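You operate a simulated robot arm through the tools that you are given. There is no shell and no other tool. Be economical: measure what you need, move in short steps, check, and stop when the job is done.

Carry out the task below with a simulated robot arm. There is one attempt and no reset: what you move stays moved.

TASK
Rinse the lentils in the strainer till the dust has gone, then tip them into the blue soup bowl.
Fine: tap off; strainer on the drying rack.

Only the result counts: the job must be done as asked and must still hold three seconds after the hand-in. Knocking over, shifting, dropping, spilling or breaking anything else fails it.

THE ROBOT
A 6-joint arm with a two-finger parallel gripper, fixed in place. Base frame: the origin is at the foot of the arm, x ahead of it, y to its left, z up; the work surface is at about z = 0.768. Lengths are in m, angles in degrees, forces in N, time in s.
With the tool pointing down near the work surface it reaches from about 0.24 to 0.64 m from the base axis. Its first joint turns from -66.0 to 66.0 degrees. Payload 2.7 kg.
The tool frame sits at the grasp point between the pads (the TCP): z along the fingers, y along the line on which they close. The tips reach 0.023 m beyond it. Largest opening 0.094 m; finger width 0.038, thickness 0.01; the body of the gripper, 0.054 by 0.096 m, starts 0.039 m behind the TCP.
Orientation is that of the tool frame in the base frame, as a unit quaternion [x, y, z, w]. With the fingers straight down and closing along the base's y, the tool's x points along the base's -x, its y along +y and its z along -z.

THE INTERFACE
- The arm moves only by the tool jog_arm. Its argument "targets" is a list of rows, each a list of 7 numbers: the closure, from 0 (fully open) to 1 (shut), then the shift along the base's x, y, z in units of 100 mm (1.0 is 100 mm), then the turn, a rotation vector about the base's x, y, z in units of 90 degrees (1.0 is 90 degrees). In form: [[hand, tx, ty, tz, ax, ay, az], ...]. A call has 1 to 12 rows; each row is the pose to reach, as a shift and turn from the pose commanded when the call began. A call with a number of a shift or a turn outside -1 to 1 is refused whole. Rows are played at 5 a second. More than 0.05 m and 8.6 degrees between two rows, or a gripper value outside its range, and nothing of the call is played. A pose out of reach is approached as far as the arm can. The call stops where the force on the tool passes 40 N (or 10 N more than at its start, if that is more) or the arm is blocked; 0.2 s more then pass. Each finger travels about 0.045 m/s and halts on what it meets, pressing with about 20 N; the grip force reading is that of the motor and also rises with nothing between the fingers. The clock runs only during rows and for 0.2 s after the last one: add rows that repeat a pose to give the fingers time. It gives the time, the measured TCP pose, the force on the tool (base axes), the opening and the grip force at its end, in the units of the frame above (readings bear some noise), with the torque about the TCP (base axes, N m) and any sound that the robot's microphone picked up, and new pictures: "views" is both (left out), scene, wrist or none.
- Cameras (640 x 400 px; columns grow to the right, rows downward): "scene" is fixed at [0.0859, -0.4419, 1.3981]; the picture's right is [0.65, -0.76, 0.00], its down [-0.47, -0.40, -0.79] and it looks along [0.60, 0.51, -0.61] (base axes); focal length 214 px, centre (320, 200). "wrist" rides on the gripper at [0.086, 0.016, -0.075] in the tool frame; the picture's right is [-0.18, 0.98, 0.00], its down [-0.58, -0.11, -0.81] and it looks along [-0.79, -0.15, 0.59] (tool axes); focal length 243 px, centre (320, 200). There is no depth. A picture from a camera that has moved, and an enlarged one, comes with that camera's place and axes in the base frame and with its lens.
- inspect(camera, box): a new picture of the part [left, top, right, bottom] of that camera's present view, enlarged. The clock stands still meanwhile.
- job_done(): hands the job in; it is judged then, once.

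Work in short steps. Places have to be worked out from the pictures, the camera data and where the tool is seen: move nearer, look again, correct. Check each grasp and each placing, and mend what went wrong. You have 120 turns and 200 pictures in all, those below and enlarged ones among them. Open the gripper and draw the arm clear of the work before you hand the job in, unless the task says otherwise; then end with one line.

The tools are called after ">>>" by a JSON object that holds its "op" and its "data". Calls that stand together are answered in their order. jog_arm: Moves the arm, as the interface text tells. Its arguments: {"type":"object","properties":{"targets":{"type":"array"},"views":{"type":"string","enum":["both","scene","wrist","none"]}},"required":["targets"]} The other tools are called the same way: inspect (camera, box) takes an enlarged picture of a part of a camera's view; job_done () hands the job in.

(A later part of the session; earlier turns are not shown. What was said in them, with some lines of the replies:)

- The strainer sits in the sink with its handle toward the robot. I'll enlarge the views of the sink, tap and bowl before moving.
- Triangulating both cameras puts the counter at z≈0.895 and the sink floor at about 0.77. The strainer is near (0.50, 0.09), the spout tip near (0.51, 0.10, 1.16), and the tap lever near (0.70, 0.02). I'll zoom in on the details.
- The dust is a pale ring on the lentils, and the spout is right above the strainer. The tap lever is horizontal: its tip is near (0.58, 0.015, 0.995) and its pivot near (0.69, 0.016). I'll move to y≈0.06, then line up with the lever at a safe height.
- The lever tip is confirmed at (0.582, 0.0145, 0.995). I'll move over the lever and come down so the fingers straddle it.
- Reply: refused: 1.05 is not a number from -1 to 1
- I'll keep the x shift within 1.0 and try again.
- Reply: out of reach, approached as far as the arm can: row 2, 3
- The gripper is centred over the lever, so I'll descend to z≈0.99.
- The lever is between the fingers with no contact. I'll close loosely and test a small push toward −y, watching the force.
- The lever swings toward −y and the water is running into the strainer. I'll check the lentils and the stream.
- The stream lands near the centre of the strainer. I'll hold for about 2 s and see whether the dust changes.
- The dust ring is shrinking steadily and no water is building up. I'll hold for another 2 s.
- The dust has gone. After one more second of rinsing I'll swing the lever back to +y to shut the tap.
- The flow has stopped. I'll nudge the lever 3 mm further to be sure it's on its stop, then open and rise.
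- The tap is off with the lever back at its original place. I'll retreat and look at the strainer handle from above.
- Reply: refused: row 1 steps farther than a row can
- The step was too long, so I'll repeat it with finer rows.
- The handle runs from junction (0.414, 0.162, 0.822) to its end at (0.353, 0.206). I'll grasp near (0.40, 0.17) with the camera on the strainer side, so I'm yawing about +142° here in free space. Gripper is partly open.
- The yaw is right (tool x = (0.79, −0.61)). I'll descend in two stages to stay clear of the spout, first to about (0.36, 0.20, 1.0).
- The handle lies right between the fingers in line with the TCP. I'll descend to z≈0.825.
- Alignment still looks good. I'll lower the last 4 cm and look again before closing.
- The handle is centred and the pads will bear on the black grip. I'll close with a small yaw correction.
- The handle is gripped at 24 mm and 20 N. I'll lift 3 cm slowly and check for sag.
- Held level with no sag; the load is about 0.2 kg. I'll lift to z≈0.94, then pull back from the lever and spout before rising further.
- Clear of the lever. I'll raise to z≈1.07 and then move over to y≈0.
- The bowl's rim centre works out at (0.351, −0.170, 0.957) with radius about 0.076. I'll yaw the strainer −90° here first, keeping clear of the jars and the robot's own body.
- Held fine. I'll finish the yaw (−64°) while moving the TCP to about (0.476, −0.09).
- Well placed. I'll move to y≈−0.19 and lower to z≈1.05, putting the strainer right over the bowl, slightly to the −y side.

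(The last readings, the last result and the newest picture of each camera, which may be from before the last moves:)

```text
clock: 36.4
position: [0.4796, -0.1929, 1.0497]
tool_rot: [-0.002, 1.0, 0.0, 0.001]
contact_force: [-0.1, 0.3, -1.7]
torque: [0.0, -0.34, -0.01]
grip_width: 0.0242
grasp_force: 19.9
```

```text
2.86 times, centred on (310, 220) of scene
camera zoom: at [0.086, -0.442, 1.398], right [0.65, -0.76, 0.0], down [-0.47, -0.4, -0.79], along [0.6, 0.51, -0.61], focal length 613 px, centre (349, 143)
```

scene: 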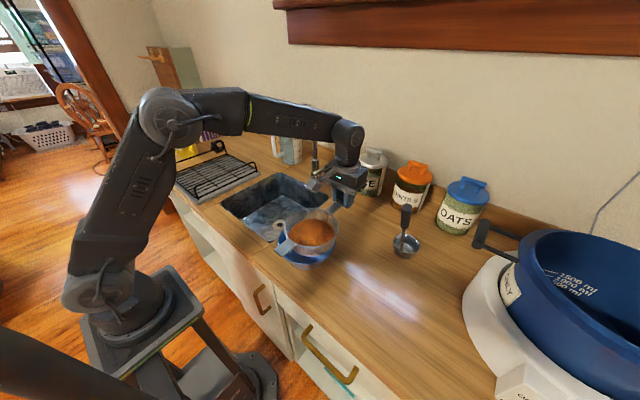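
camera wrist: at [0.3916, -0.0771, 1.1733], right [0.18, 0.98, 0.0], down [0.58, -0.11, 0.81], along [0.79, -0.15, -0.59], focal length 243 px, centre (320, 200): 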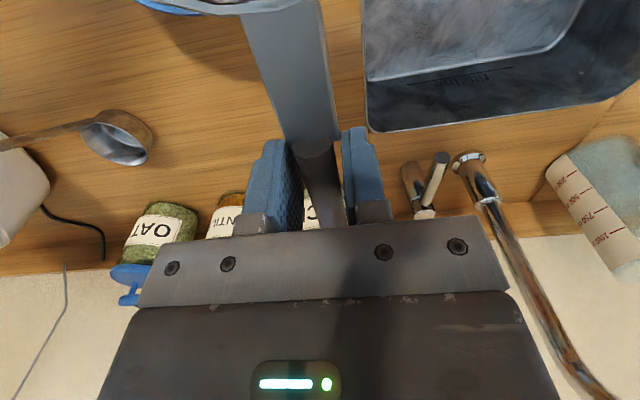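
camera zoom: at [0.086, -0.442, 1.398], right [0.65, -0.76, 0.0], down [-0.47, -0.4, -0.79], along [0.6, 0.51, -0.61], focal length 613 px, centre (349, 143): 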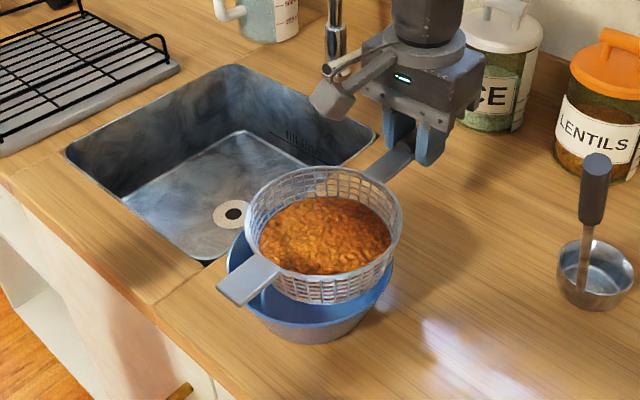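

The strainer sits over the bowl, biased to the −y side. I'll start rolling about x toward −40° and check reach and behaviour.

>>> {"op": "jog_arm", "data": {"targets": [[1, 0, 0, 0, -0.06, 0, 0], [1, 0, 0, 0, -0.12, 0, 0], [1, 0, 0, 0, -0.18, 0, 0], [1, 0, 0, 0, -0.24, 0, 0], [1, 0, 0, 0, -0.3, 0, 0]], "views": "scene"}}

>>> {"op": "inspect", "data": {"camera": "scene", "box": [240, 150, 380, 290]}}

```text
clock: 37.6
position: [0.4762, -0.1903, 1.0509]
tool_rot: [-0.002, 0.972, -0.234, 0.001]
contact_force: [0.2, 0.8, -3.4]
torque: [0.0, -0.32, 0.0]
grip_width: 0.0239
grasp_force: 20.1
```

scene: 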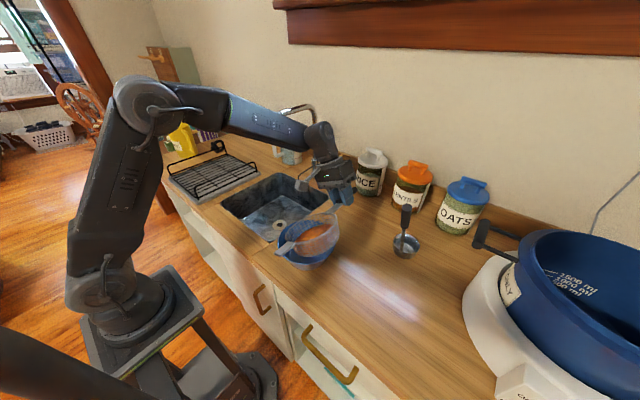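

```text
2.86 times, centred on (310, 220) of scene
camera zoom: at [0.086, -0.4419, 1.398], right [0.65, -0.76, 0.0], down [-0.47, -0.4, -0.79], along [0.6, 0.51, -0.61], focal length 613 px, centre (349, 143)
```

zoom: 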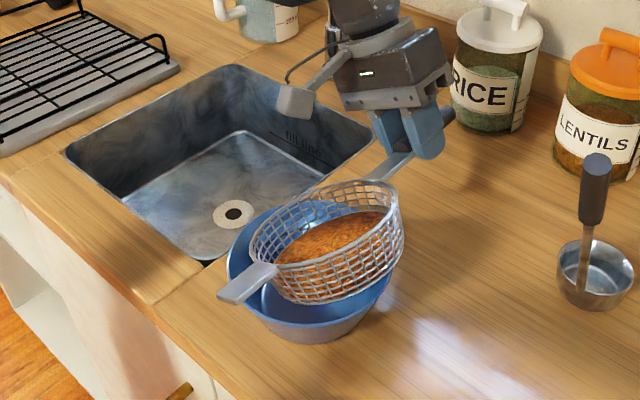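

The roll goes the right way, with the low lip over the bowl interior. I'll continue to about −55° with a 1 cm shift toward −y.

>>> {"op": "jog_arm", "data": {"targets": [[1, 0, -0.05, 0, -0.06, 0, 0], [1, 0, -0.1, 0, -0.12, 0, 0], [1, 0, -0.1, 0, -0.18, 0, 0], [1, 0, -0.1, 0, -0.24, 0, 0], [1, 0, -0.1, 0, -0.3, 0, 0], [1, 0, -0.1, 0, -0.3, 0, 0]], "views": "scene"}}

>>> {"op": "inspect", "data": {"camera": "scene", "box": [240, 150, 380, 290]}}

```text
clock: 39.0
position: [0.4764, -0.2, 1.0502]
tool_rot: [-0.001, 0.891, -0.455, 0.0]
contact_force: [1.0, 0.7, -2.2]
torque: [0.08, -0.31, 0.01]
grip_width: 0.0238
grasp_force: 20.2
```

scene: 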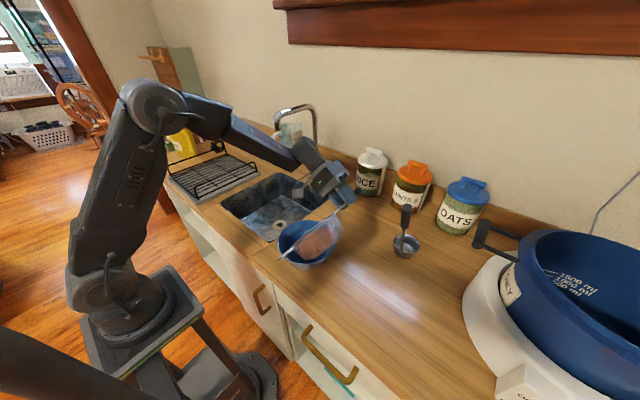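

```text
2.86 times, centred on (310, 220) of scene
camera zoom: at [0.086, -0.4419, 1.398], right [0.65, -0.76, 0.0], down [-0.47, -0.4, -0.79], along [0.6, 0.51, -0.61], focal length 613 px, centre (349, 143)
```

zoom: 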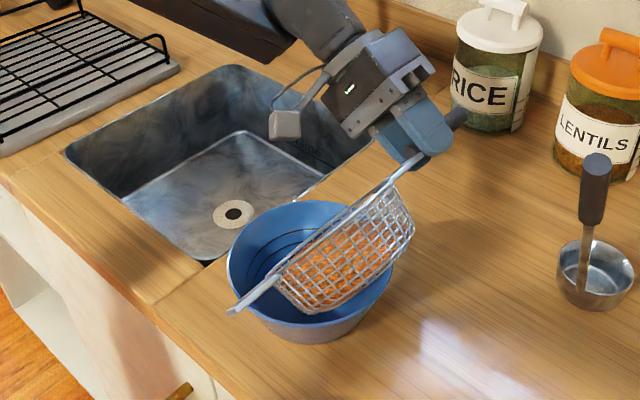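

Nothing has poured yet at 54°. The lip is at about y −0.16, over the bowl centre. I'll continue to about −75°.

>>> {"op": "jog_arm", "data": {"targets": [[1, 0, 0, 0, -0.05, 0, 0], [1, 0, 0, 0, -0.1, 0, 0], [1, 0, 0, 0, -0.15, 0, 0], [1, 0, 0, 0, -0.2, 0, 0], [1, 0, 0, 0, -0.25, 0, 0], [1, 0, 0, 0, -0.25, 0, 0]], "views": "scene"}}

>>> {"op": "inspect", "data": {"camera": "scene", "box": [240, 150, 380, 290]}}

```text
clock: 40.4
position: [0.4767, -0.2004, 1.0503]
tool_rot: [-0.003, 0.785, -0.62, 0.0]
contact_force: [-0.2, 0.2, -2.4]
torque: [0.12, -0.29, -0.02]
grip_width: 0.0237
grasp_force: 20.3
```

scene: 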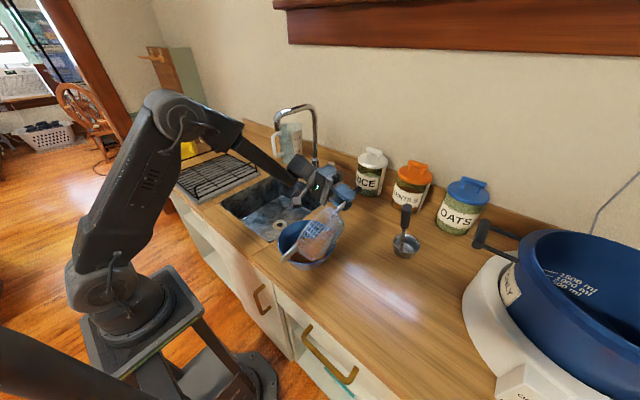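

```text
2.86 times, centred on (310, 220) of scene
camera zoom: at [0.086, -0.4419, 1.398], right [0.65, -0.76, 0.0], down [-0.47, -0.4, -0.79], along [0.6, 0.51, -0.61], focal length 613 px, centre (349, 143)
```

zoom: 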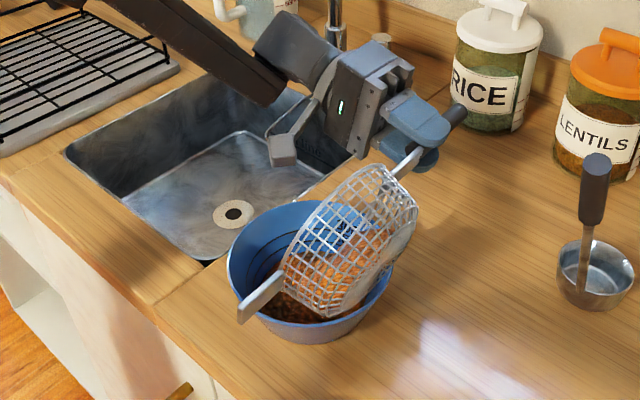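

Lentils are falling into the bowl. I'll continue slowly to about −97°.

>>> {"op": "jog_arm", "data": {"targets": [[1, 0, 0, 0, -0.05, 0, 0], [1, 0, 0, 0, -0.1, 0, 0], [1, 0, 0, 0, -0.15, 0, 0], [1, 0, 0, 0, -0.2, 0, 0], [1, 0, 0, 0, -0.25, 0, 0], [1, 0, 0, 0, -0.25, 0, 0], [1, 0, 0, 0, -0.25, 0, 0]], "views": "scene"}}

>>> {"op": "inspect", "data": {"camera": "scene", "box": [240, 150, 380, 290]}}

```text
clock: 42.0
position: [0.4763, -0.1999, 1.0495]
tool_rot: [0.003, -0.648, 0.761, 0.001]
contact_force: [-0.3, -0.3, -1.2]
torque: [0.08, -0.23, 0.0]
grip_width: 0.0234
grasp_force: 20.0
```

scene: 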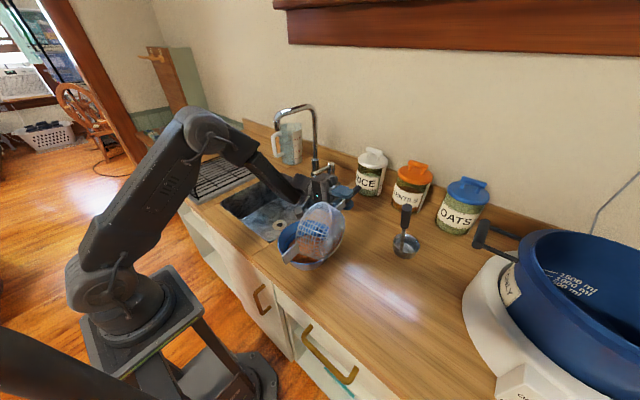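

```text
2.86 times, centred on (310, 220) of scene
camera zoom: at [0.0859, -0.4419, 1.398], right [0.65, -0.76, 0.0], down [-0.47, -0.4, -0.79], along [0.6, 0.51, -0.61], focal length 613 px, centre (349, 143)
```

zoom: 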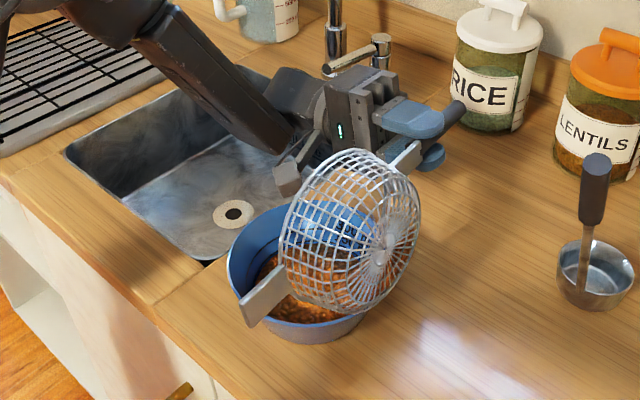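

The strainer is nearly empty. I'll roll a bit further, to about −115°, while rising 2 cm for clearance, so any remaining lentils drop out.

>>> {"op": "jog_arm", "data": {"targets": [[1, 0, 0, 0.05, -0.05, 0, 0], [1, 0, 0, 0.1, -0.1, 0, 0], [1, 0, 0, 0.15, -0.15, 0, 0], [1, 0, 0, 0.2, -0.2, 0, 0], [1, 0, 0, 0.2, -0.2, 0, 0], [1, 0, 0, 0.2, -0.2, 0, 0]], "views": "both"}}

>>> {"op": "inspect", "data": {"camera": "scene", "box": [260, 190, 360, 280]}}

```text
clock: 43.4
position: [0.4763, -0.1998, 1.0702]
tool_rot: [0.003, -0.522, 0.853, 0.002]
contact_force: [-0.2, -0.3, -2.9]
torque: [0.05, -0.2, 0.0]
grip_width: 0.0236
grasp_force: 20.4
camera wrist: at [0.3912, -0.1417, 1.023], right [0.18, -0.45, -0.88], down [0.58, 0.77, -0.27], along [0.79, -0.46, 0.4], focal length 243 px, centre (320, 200)
```

scene: 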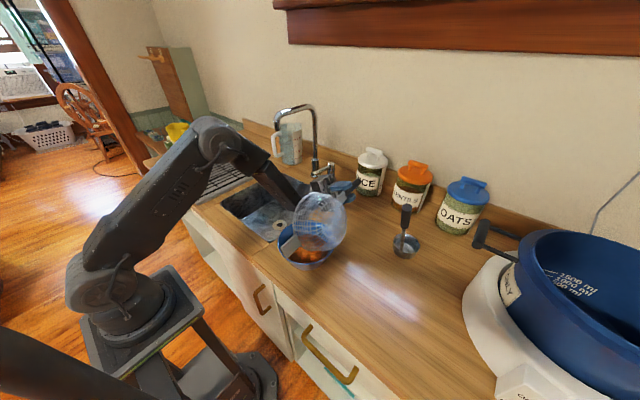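
wrist: 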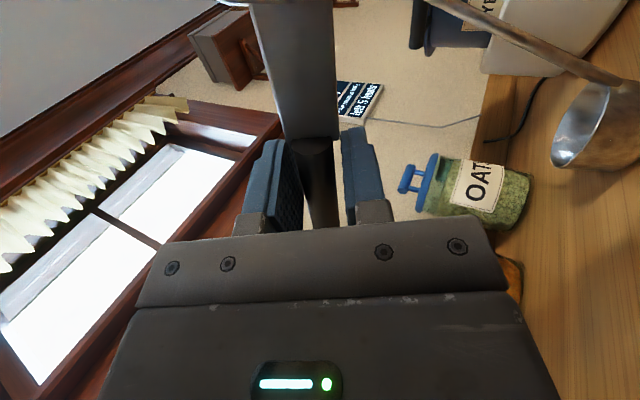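

```text
4.44 times, centred on (310, 235) of scene
camera zoom: at [0.0859, -0.4419, 1.398], right [0.65, -0.76, 0.0], down [-0.47, -0.4, -0.79], along [0.6, 0.51, -0.61], focal length 953 px, centre (364, 44)
```

zoom: 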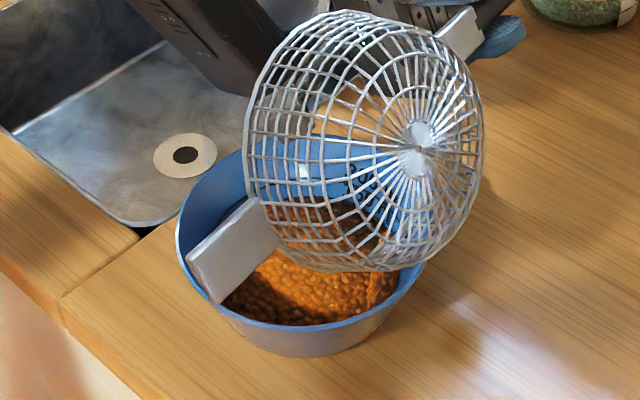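

The strainer looks empty and the lentils are in the bowl. I'll rise straight up and roll back level.

>>> {"op": "jog_arm", "data": {"targets": [[1, 0, 0, 0.2, 0, 0, 0], [1, 0, 0, 0.45, 0.05, 0, 0], [1, 0, 0, 0.6, 0.14, 0, 0], [1, 0, 0, 0.6, 0.23, 0, 0], [1, 0, 0, 0.6, 0.32, 0, 0], [1, 0, 0, 0.6, 0.41, 0, 0], [1, 0, 0, 0.6, 0.5, 0, 0], [1, 0, 0, 0.6, 0.59, 0, 0], [1, 0, 0, 0.6, 0.68, 0, 0], [1, 0, 0, 0.6, 0.77, 0, 0]], "views": "none"}}

>>> {"op": "jog_arm", "data": {"targets": [[1, 0, 0, 0, 0.09, 0, 0], [1, 0, 0.1, 0, 0.18, 0, 0], [1, 0, 0.3, 0, 0.27, 0, 0], [1, 0, 0.55, 0, 0.36, 0, 0], [1, 0, 0.8, 0, 0.45, 0, 0], [1, 0, 1.0, 0, 0.525, 0, 0]], "views": "both"}}

>>> {"op": "inspect", "data": {"camera": "scene", "box": [220, 150, 360, 290]}}

```text
clock: 45.6
position: [0.4765, -0.2017, 1.1315]
tool_rot: [-0.003, 0.915, -0.403, 0.0]
contact_force: [-0.5, 0.9, -1.9]
torque: [0.01, -0.2, -0.02]
grip_width: 0.0235
grasp_force: 20.1
```

```text
clock: 47.0
position: [0.4746, -0.1015, 1.13]
tool_rot: [-0.002, 1.0, -0.003, 0.001]
contact_force: [0.0, 0.1, -1.7]
torque: [-0.03, -0.23, -0.01]
grip_width: 0.0239
grasp_force: 20.7
camera wrist: at [0.3899, -0.0856, 1.2049], right [0.18, 0.98, -0.01], down [0.58, -0.1, 0.81], along [0.79, -0.15, -0.59], focal length 243 px, centre (320, 200)
```

scene: 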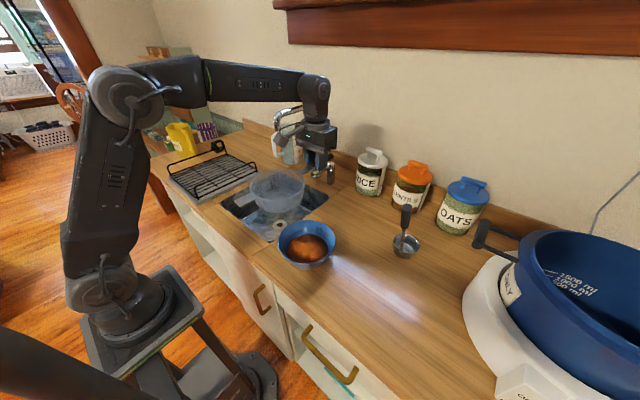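
wrist: 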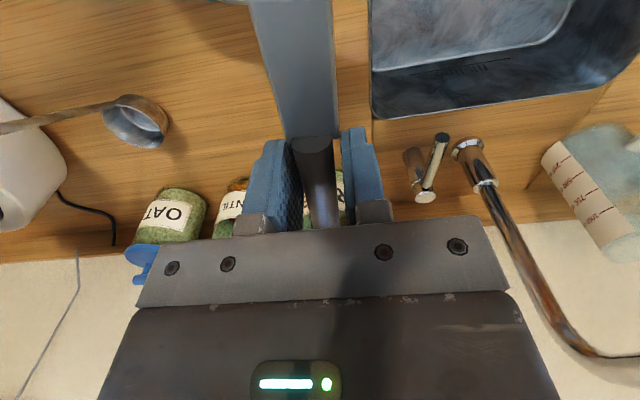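

```text
2.86 times, centred on (290, 220) of scene
camera zoom: at [0.0859, -0.4419, 1.3981], right [0.65, -0.76, 0.0], down [-0.47, -0.4, -0.79], along [0.6, 0.51, -0.61], focal length 613 px, centre (406, 143)
```

zoom: 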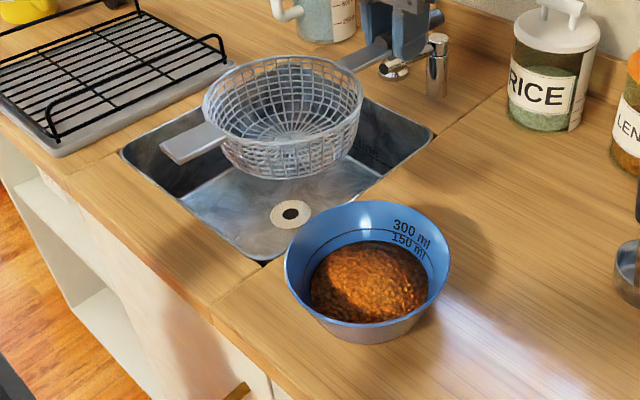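

All the lentils are in the bowl, the strainer is empty and nothing spilled. Next I'll measure the drying rack.

>>> {"op": "inspect", "data": {"camera": "scene", "box": [155, 130, 275, 215]}}

```text
4.71 times, centred on (215, 172) of scene
camera zoom: at [0.0859, -0.4419, 1.3981], right [0.65, -0.76, 0.0], down [-0.47, -0.4, -0.79], along [0.6, 0.51, -0.61], focal length 1009 px, centre (814, 329)
```

zoom: 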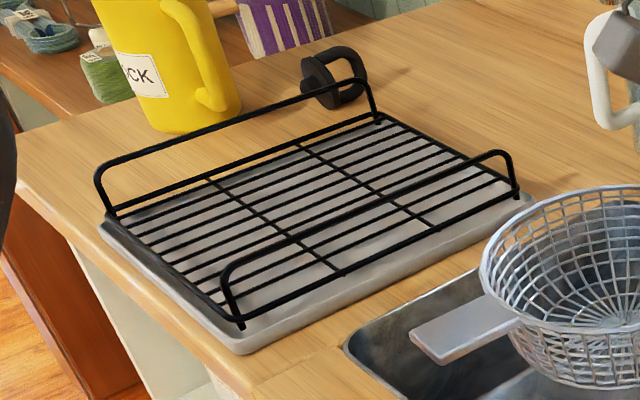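

The rack's wires span x 0.27–0.54 and y 0.31–0.56, with 5 cm rails along both long sides. I'll set the strainer between the rails with its handle toward −x, TCP target (0.29, 0.435). I'll retrace the safe path backwards first.

>>> {"op": "jog_arm", "data": {"targets": [[1, -0.06, 0.06, -0.05, 0, 0, 0.06], [1, -0.15, 0.18, -0.1, 0, 0, 0.14], [1, -0.25, 0.3, -0.2, 0, 0, 0.22], [1, -0.36, 0.44, -0.3, 0, 0, 0.31], [1, -0.48, 0.58, -0.3, 0, 0, 0.4], [1, -0.6, 0.72, -0.3, 0, 0, 0.49], [1, -0.72, 0.86, -0.3, 0, 0, 0.58], [1, -0.82, 0.96, -0.3, 0, 0, 0.66], [1, -0.9, 1.0, -0.3, 0, 0, 0.71]], "views": "none"}}

>>> {"op": "jog_arm", "data": {"targets": [[1, 0, 0, 0, 0, 0, 0.09], [1, 0, 0, 0, 0, 0, 0.18], [1, 0, 0, 0, 0, 0, 0.27], [1, 0, 0, 0, 0, 0, 0.36], [1, 0, 0, 0, 0, 0, 0.45], [1, 0, 0, 0, 0, 0, 0.54], [1, 0, 0, 0, 0, 0, 0.63], [1, 0, 0, 0, 0, 0, 0.72], [1, 0, 0, 0, 0, 0, 0.81], [1, 0, 0, 0, 0, 0, 0.9]], "views": "scene"}}

```text
clock: 49.0
position: [0.3856, -0.0005, 1.0996]
tool_rot: [-0.531, 0.847, -0.003, 0.003]
contact_force: [0.4, 0.0, -1.5]
torque: [0.21, -0.09, -0.01]
grip_width: 0.0236
grasp_force: 20.0
```

```text
clock: 51.2
position: [0.3871, 0.0005, 1.0999]
tool_rot: [0.954, -0.298, 0.0, -0.004]
contact_force: [0.4, 0.1, -1.2]
torque: [0.11, 0.19, -0.01]
grip_width: 0.0234
grasp_force: 20.3
```

scene: 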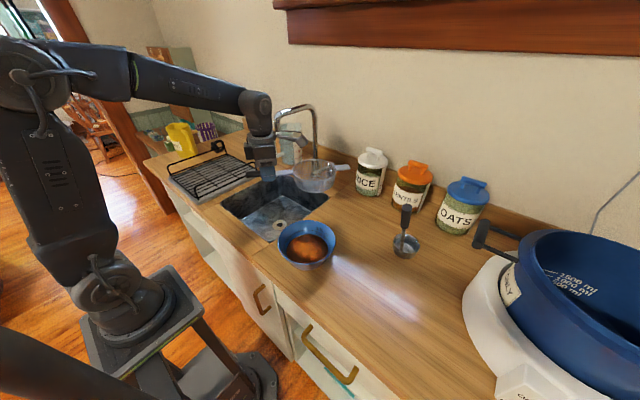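

As expected. I'll continue back past the spout along the earlier route, to y≈0.19.

>>> {"op": "jog_arm", "data": {"targets": [[1, -0.2, 0.1, -0.2, 0, 0, 0], [1, -0.4, 0.4, -0.4, 0, 0, 0], [1, -0.45, 0.75, -0.55, 0, 0, 0], [1, -0.5, 1.0, -0.55, 0, 0, 0]], "views": "none"}}

>>> {"op": "jog_arm", "data": {"targets": [[1, -0.2, 0.3, 0, 0, 0, 0], [1, -0.35, 0.6, 0, 0, 0, 0.06], [1, -0.4, 0.8, 0.2, 0, 0, 0.12], [1, -0.4, 1.0, 0.45, 0, 0, 0.2]], "views": "both"}}

```text
clock: 52.2
position: [0.3351, 0.0992, 1.0464]
tool_rot: [0.954, -0.3, 0.0, -0.004]
contact_force: [-0.1, 0.1, -2.7]
torque: [0.11, 0.12, -0.01]
grip_width: 0.0234
grasp_force: 20.4
```

```text
clock: 53.2
position: [0.2934, 0.2007, 1.0911]
tool_rot: [0.989, -0.146, 0.0, -0.004]
contact_force: [0.5, 0.7, -2.2]
torque: [0.06, 0.18, 0.02]
grip_width: 0.0236
grasp_force: 20.7
camera wrist: at [0.3731, 0.1587, 1.1651], right [-0.46, -0.89, -0.01], down [-0.53, 0.27, 0.81], along [-0.72, 0.38, -0.59], focal length 243 px, centre (320, 200)
```

scene: 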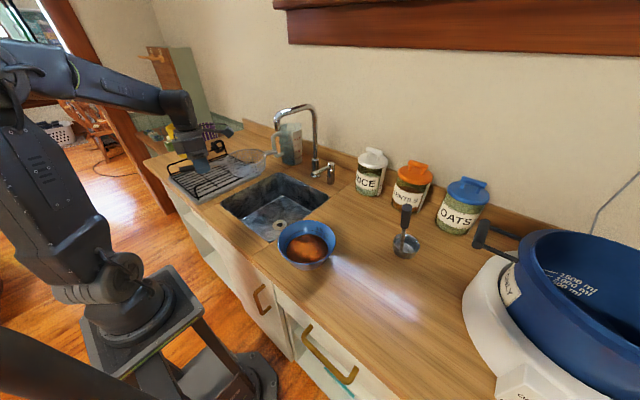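
wrist: 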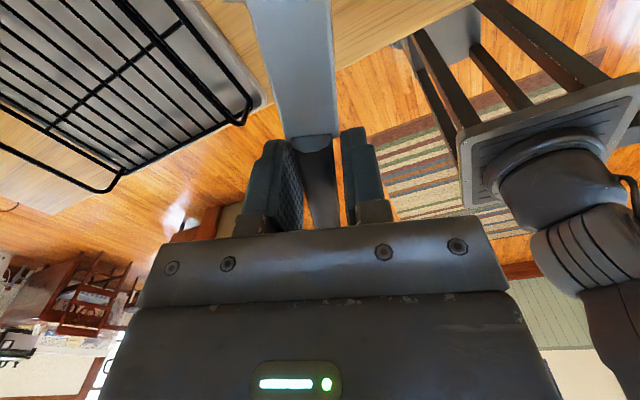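

Clear so far. I'll finish the yaw and move over the rack to (0.29, 0.435) at z≈1.09.

>>> {"op": "jog_arm", "data": {"targets": [[1, 0, 0.25, 0, 0, 0, 0.06], [1, 0, 0.55, 0, 0, 0, 0.12], [1, 0, 0.85, 0, 0, 0, 0.187], [1, 0, 1.0, 0, 0, 0, 0.187]], "views": "none"}}

>>> {"op": "jog_arm", "data": {"targets": [[1, 0, 0.35, 0, 0, 0, 0], [1, 0, 0.7, 0, 0, 0, 0], [1, 0, 1.0, 0, 0, 0, 0], [1, 0, 1.0, 0, 0, 0, 0]], "views": "none"}}

>>> {"op": "jog_arm", "data": {"targets": [[1, 0, 0.2, 0, 0, 0, 0], [1, 0, 0.34, 0, 0, 0, 0], [1, 0, 0.34, 0, 0, 0, 0]], "views": "both"}}

>>> {"op": "inspect", "data": {"camera": "scene", "box": [155, 110, 275, 215]}}

```text
clock: 54.2
position: [0.2942, 0.2981, 1.0911]
tool_rot: [1.0, 0.001, -0.002, -0.003]
contact_force: [0.6, 0.1, -1.6]
torque: [0.02, 0.2, -0.03]
grip_width: 0.0236
grasp_force: 20.0
```

```text
clock: 55.2
position: [0.2981, 0.4017, 1.0895]
tool_rot: [1.0, 0.0, -0.001, -0.004]
contact_force: [0.4, -0.2, -1.8]
torque: [0.03, 0.18, 0.01]
grip_width: 0.0234
grasp_force: 20.5
```

```text
clock: 56.0
position: [0.2965, 0.4322, 1.0908]
tool_rot: [1.0, -0.001, -0.001, -0.004]
contact_force: [-0.2, 0.7, -1.4]
torque: [0.0, 0.21, -0.01]
grip_width: 0.0239
grasp_force: 19.9
camera wrist: at [0.3839, 0.414, 1.1652], right [-0.18, -0.98, -0.01], down [-0.58, 0.1, 0.81], along [-0.79, 0.15, -0.59], focal length 243 px, centre (320, 200)
```

scene: 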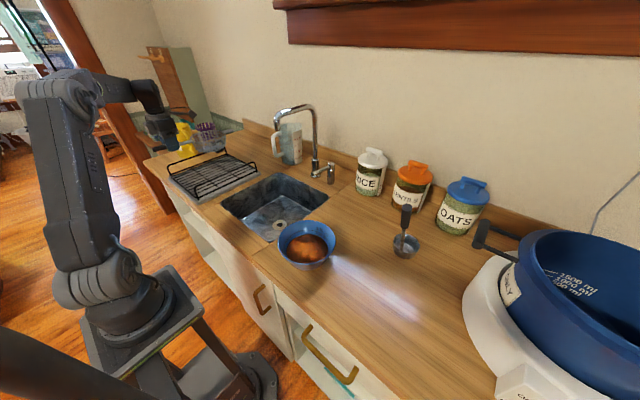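
wrist: 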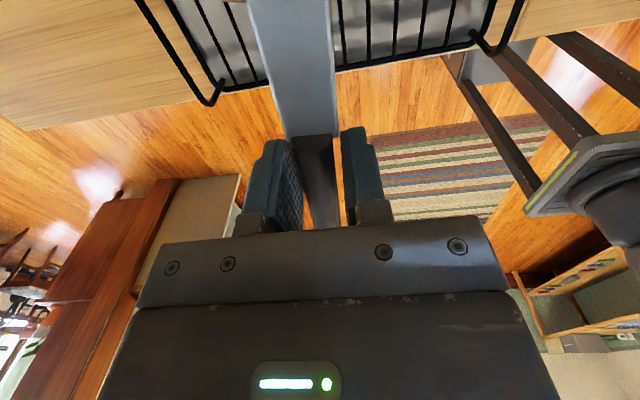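

```text
3.81 times, centred on (215, 162) of scene
camera zoom: at [0.086, -0.4419, 1.3981], right [0.65, -0.76, 0.0], down [-0.47, -0.4, -0.79], along [0.6, 0.51, -0.61], focal length 817 px, centre (720, 343)
```

zoom: 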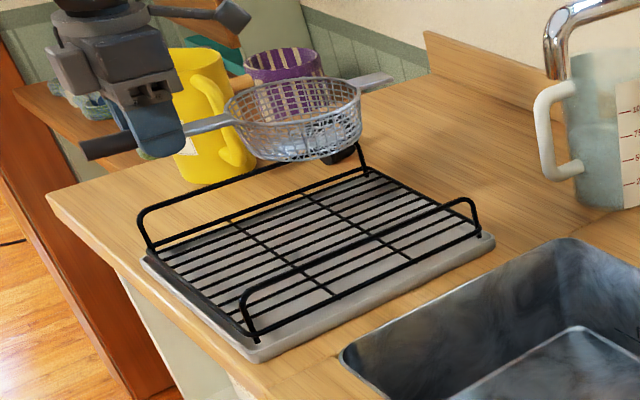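

The strainer is centred between the rails. I'll descend to about 1.0, then check.

>>> {"op": "jog_arm", "data": {"targets": [[1, 0, 0, -0.3, 0, 0, 0], [1, 0, 0, -0.6, 0, 0, 0], [1, 0, 0, -0.9, 0, 0, 0], [1, 0, 0, -0.9, 0, 0, 0]], "views": "wrist"}}

>>> {"op": "inspect", "data": {"camera": "scene", "box": [155, 110, 275, 215]}}

```text
clock: 57.0
position: [0.2958, 0.4342, 0.9994]
tool_rot: [1.0, 0.0, -0.001, -0.004]
contact_force: [1.0, -1.1, -1.5]
torque: [0.0, 0.18, -0.02]
grip_width: 0.0239
grasp_force: 20.4
camera wrist: at [0.3837, 0.417, 1.073], right [-0.18, -0.98, -0.01], down [-0.58, 0.1, 0.81], along [-0.79, 0.15, -0.59], focal length 243 px, centre (320, 200)
```

wrist: 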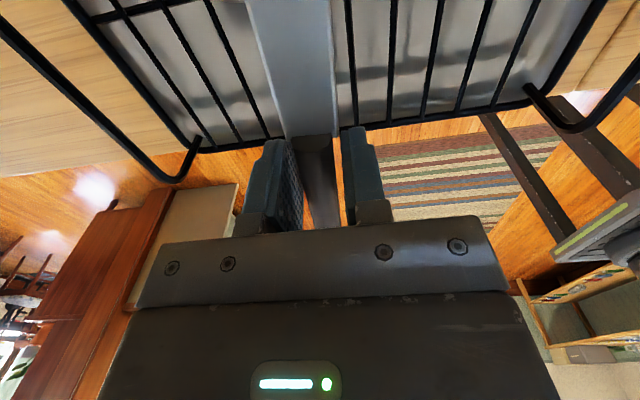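

```text
3.81 times, centred on (215, 162) of scene
camera zoom: at [0.0859, -0.4419, 1.3981], right [0.65, -0.76, 0.0], down [-0.47, -0.4, -0.79], along [0.6, 0.51, -0.61], focal length 817 px, centre (720, 343)
```

zoom: 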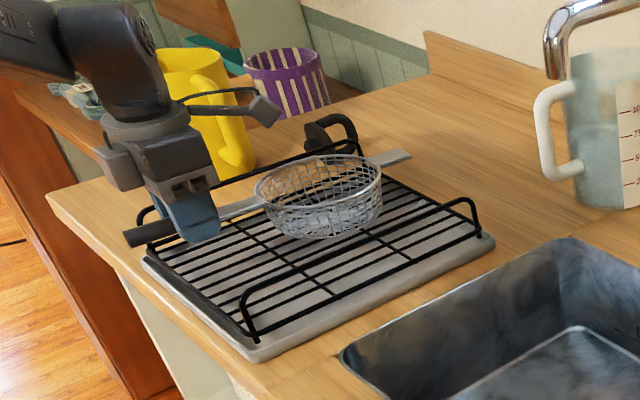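

Well placed between the rails. I'll lower in small steps, watching for contact.

>>> {"op": "jog_arm", "data": {"targets": [[1, 0, 0, -0.08, 0, 0, 0], [1, 0, 0, -0.16, 0, 0, 0], [1, 0, 0, -0.2, 0, 0, 0], [1, 0, 0, -0.24, 0, 0, 0]], "views": "none"}}

```text
clock: 58.0
position: [0.2975, 0.4331, 0.9772]
tool_rot: [1.0, -0.001, -0.002, -0.006]
contact_force: [-2.4, -1.3, 9.2]
torque: [-0.06, -0.57, -0.07]
grip_width: 0.0239
grasp_force: 19.7
```

Contact at z≈0.978. I'll ease up about 2 mm and check that it sits level before releasing.

>>> {"op": "jog_arm", "data": {"targets": [[1, 0, 0, 0.02, 0, 0, 0], [1, 0, 0, 0.02, 0, 0, 0]], "views": "none"}}

>>> {"op": "inspect", "data": {"camera": "scene", "box": [155, 120, 265, 205]}}

```text
clock: 58.6
position: [0.296, 0.4331, 0.977]
tool_rot: [1.0, -0.001, -0.002, -0.003]
contact_force: [0.8, 0.4, 0.6]
torque: [0.0, 0.03, -0.02]
grip_width: 0.0241
grasp_force: 19.9
```

```text
4.71 times, centred on (210, 162) of scene
camera zoom: at [0.0859, -0.4419, 1.3981], right [0.65, -0.76, 0.0], down [-0.47, -0.4, -0.79], along [0.6, 0.51, -0.61], focal length 1009 px, centre (838, 376)
```

zoom: 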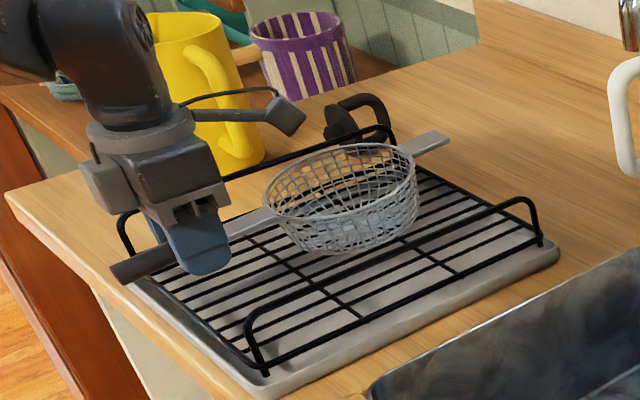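

The load is now carried by the rack. I'll open the fingers and then rise straight up.

>>> {"op": "jog_arm", "data": {"targets": [[0.7, 0, 0, 0, 0, 0, 0], [0.5, 0, 0, 0, 0, 0, 0], [0.4, 0, 0, 0, 0, 0, 0], [0.4, 0, 0, 0, 0, 0, 0]], "views": "wrist"}}

>>> {"op": "jog_arm", "data": {"targets": [[0.4, 0, 0, 0.15, 0, 0, 0], [0.4, 0, 0, 0.4, 0, 0, 0], [0.4, 0, 0, 0.7, 0, 0, 0], [0.4, 0, 0, 1.0, 0, 0, 0]], "views": "both"}}

>>> {"op": "inspect", "data": {"camera": "scene", "box": [155, 120, 265, 205]}}

```text
clock: 59.6
position: [0.2964, 0.4338, 0.9787]
tool_rot: [1.0, 0.0, -0.001, -0.004]
contact_force: [0.3, -0.4, -0.2]
torque: [-0.02, 0.0, 0.01]
grip_width: 0.0563
grasp_force: 0.1
camera wrist: at [0.3839, 0.4161, 1.0528], right [-0.18, -0.98, -0.01], down [-0.58, 0.1, 0.81], along [-0.79, 0.15, -0.59], focal length 243 px, centre (320, 200)
```

wrist: 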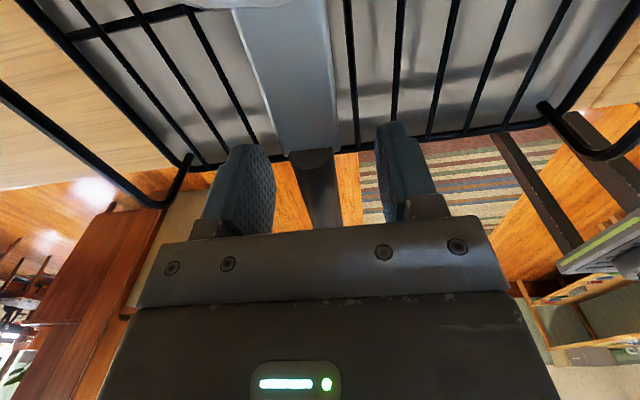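

```text
clock: 60.6
position: [0.2929, 0.4326, 1.0786]
tool_rot: [1.0, 0.001, -0.002, -0.004]
contact_force: [0.0, -0.4, -0.1]
torque: [0.01, 0.02, -0.04]
grip_width: 0.0563
grasp_force: 0.0
camera wrist: at [0.3821, 0.4156, 1.1528], right [-0.18, -0.98, -0.01], down [-0.58, 0.1, 0.81], along [-0.79, 0.15, -0.59], focal length 243 px, centre (320, 200)
```

scene: 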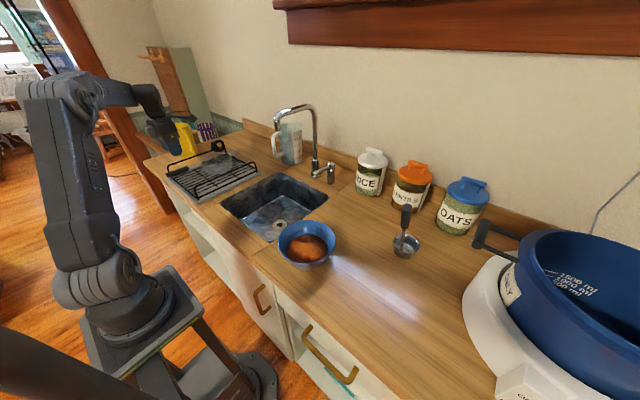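
wrist: 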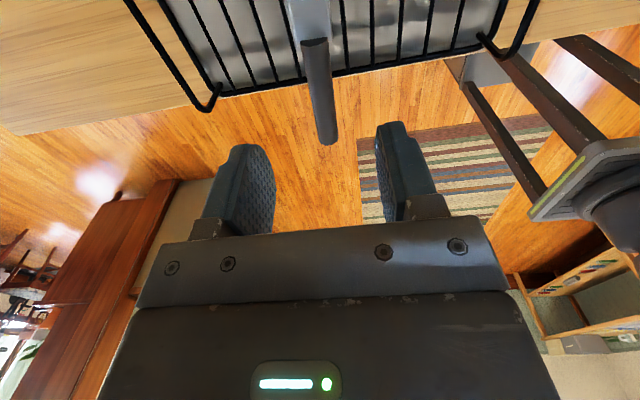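

```text
4.71 times, centred on (210, 162) of scene
camera zoom: at [0.0859, -0.4419, 1.3981], right [0.65, -0.76, 0.0], down [-0.47, -0.4, -0.79], along [0.6, 0.51, -0.61], focal length 1009 px, centre (838, 376)
```

zoom: 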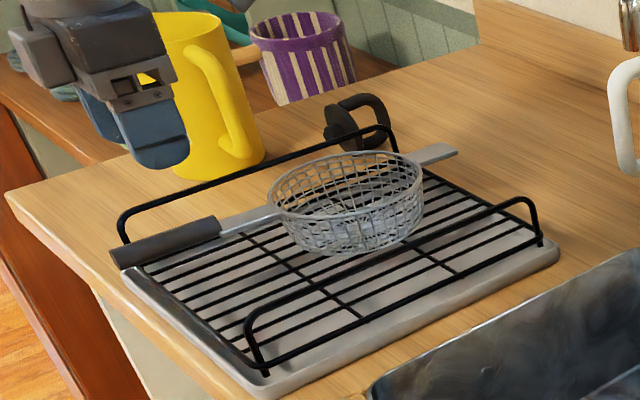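

The strainer rests on the rack. I'll draw the arm up and clear, fully open, and make a final check of the scene.

>>> {"op": "jog_arm", "data": {"targets": [[0.2, 0, 0, 0.4, 0, 0, 0], [0, 0, -0.2, 0.8, 0, 0, 0], [0, 0, -0.6, 1.0, 0, 0, 0], [0, 0, -1.0, 1.0, 0, 0, 0], [0, 0, -1.0, 1.0, 0, 0, 0]], "views": "scene"}}

>>> {"op": "inspect", "data": {"camera": "scene", "box": [160, 90, 400, 280]}}

```text
clock: 61.8
position: [0.2942, 0.3352, 1.1786]
tool_rot: [1.0, 0.0, -0.001, -0.004]
contact_force: [-0.5, 0.5, -0.2]
torque: [-0.02, 0.01, 0.01]
grip_width: 0.0939
grasp_force: 0.1
```

scene: 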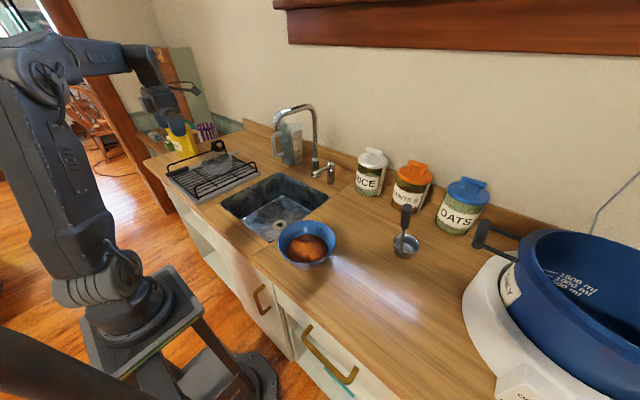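

```text
2.11 times, centred on (280, 185) of scene
camera zoom: at [0.0859, -0.4419, 1.3981], right [0.65, -0.76, 0.0], down [-0.47, -0.4, -0.79], along [0.6, 0.51, -0.61], focal length 452 px, centre (404, 232)
```

zoom: 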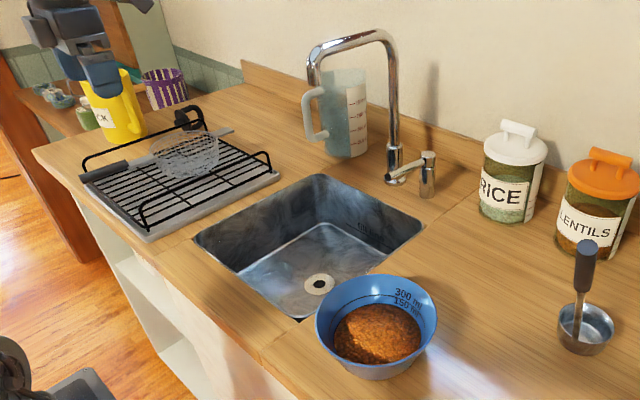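

Everything checks out: the clean lentils are in the blue bowl, the tap is off, the strainer is on the rack and the rack hasn't moved. I'm handing in.

>>> {"op": "job_done", "data": {}}

```text
The job is handed in.
```

The lentils were rinsed until no dust showed and tipped into the blue soup bowl with no spills seen; the tap is off, the strainer is on the drying rack and the arm is clear.
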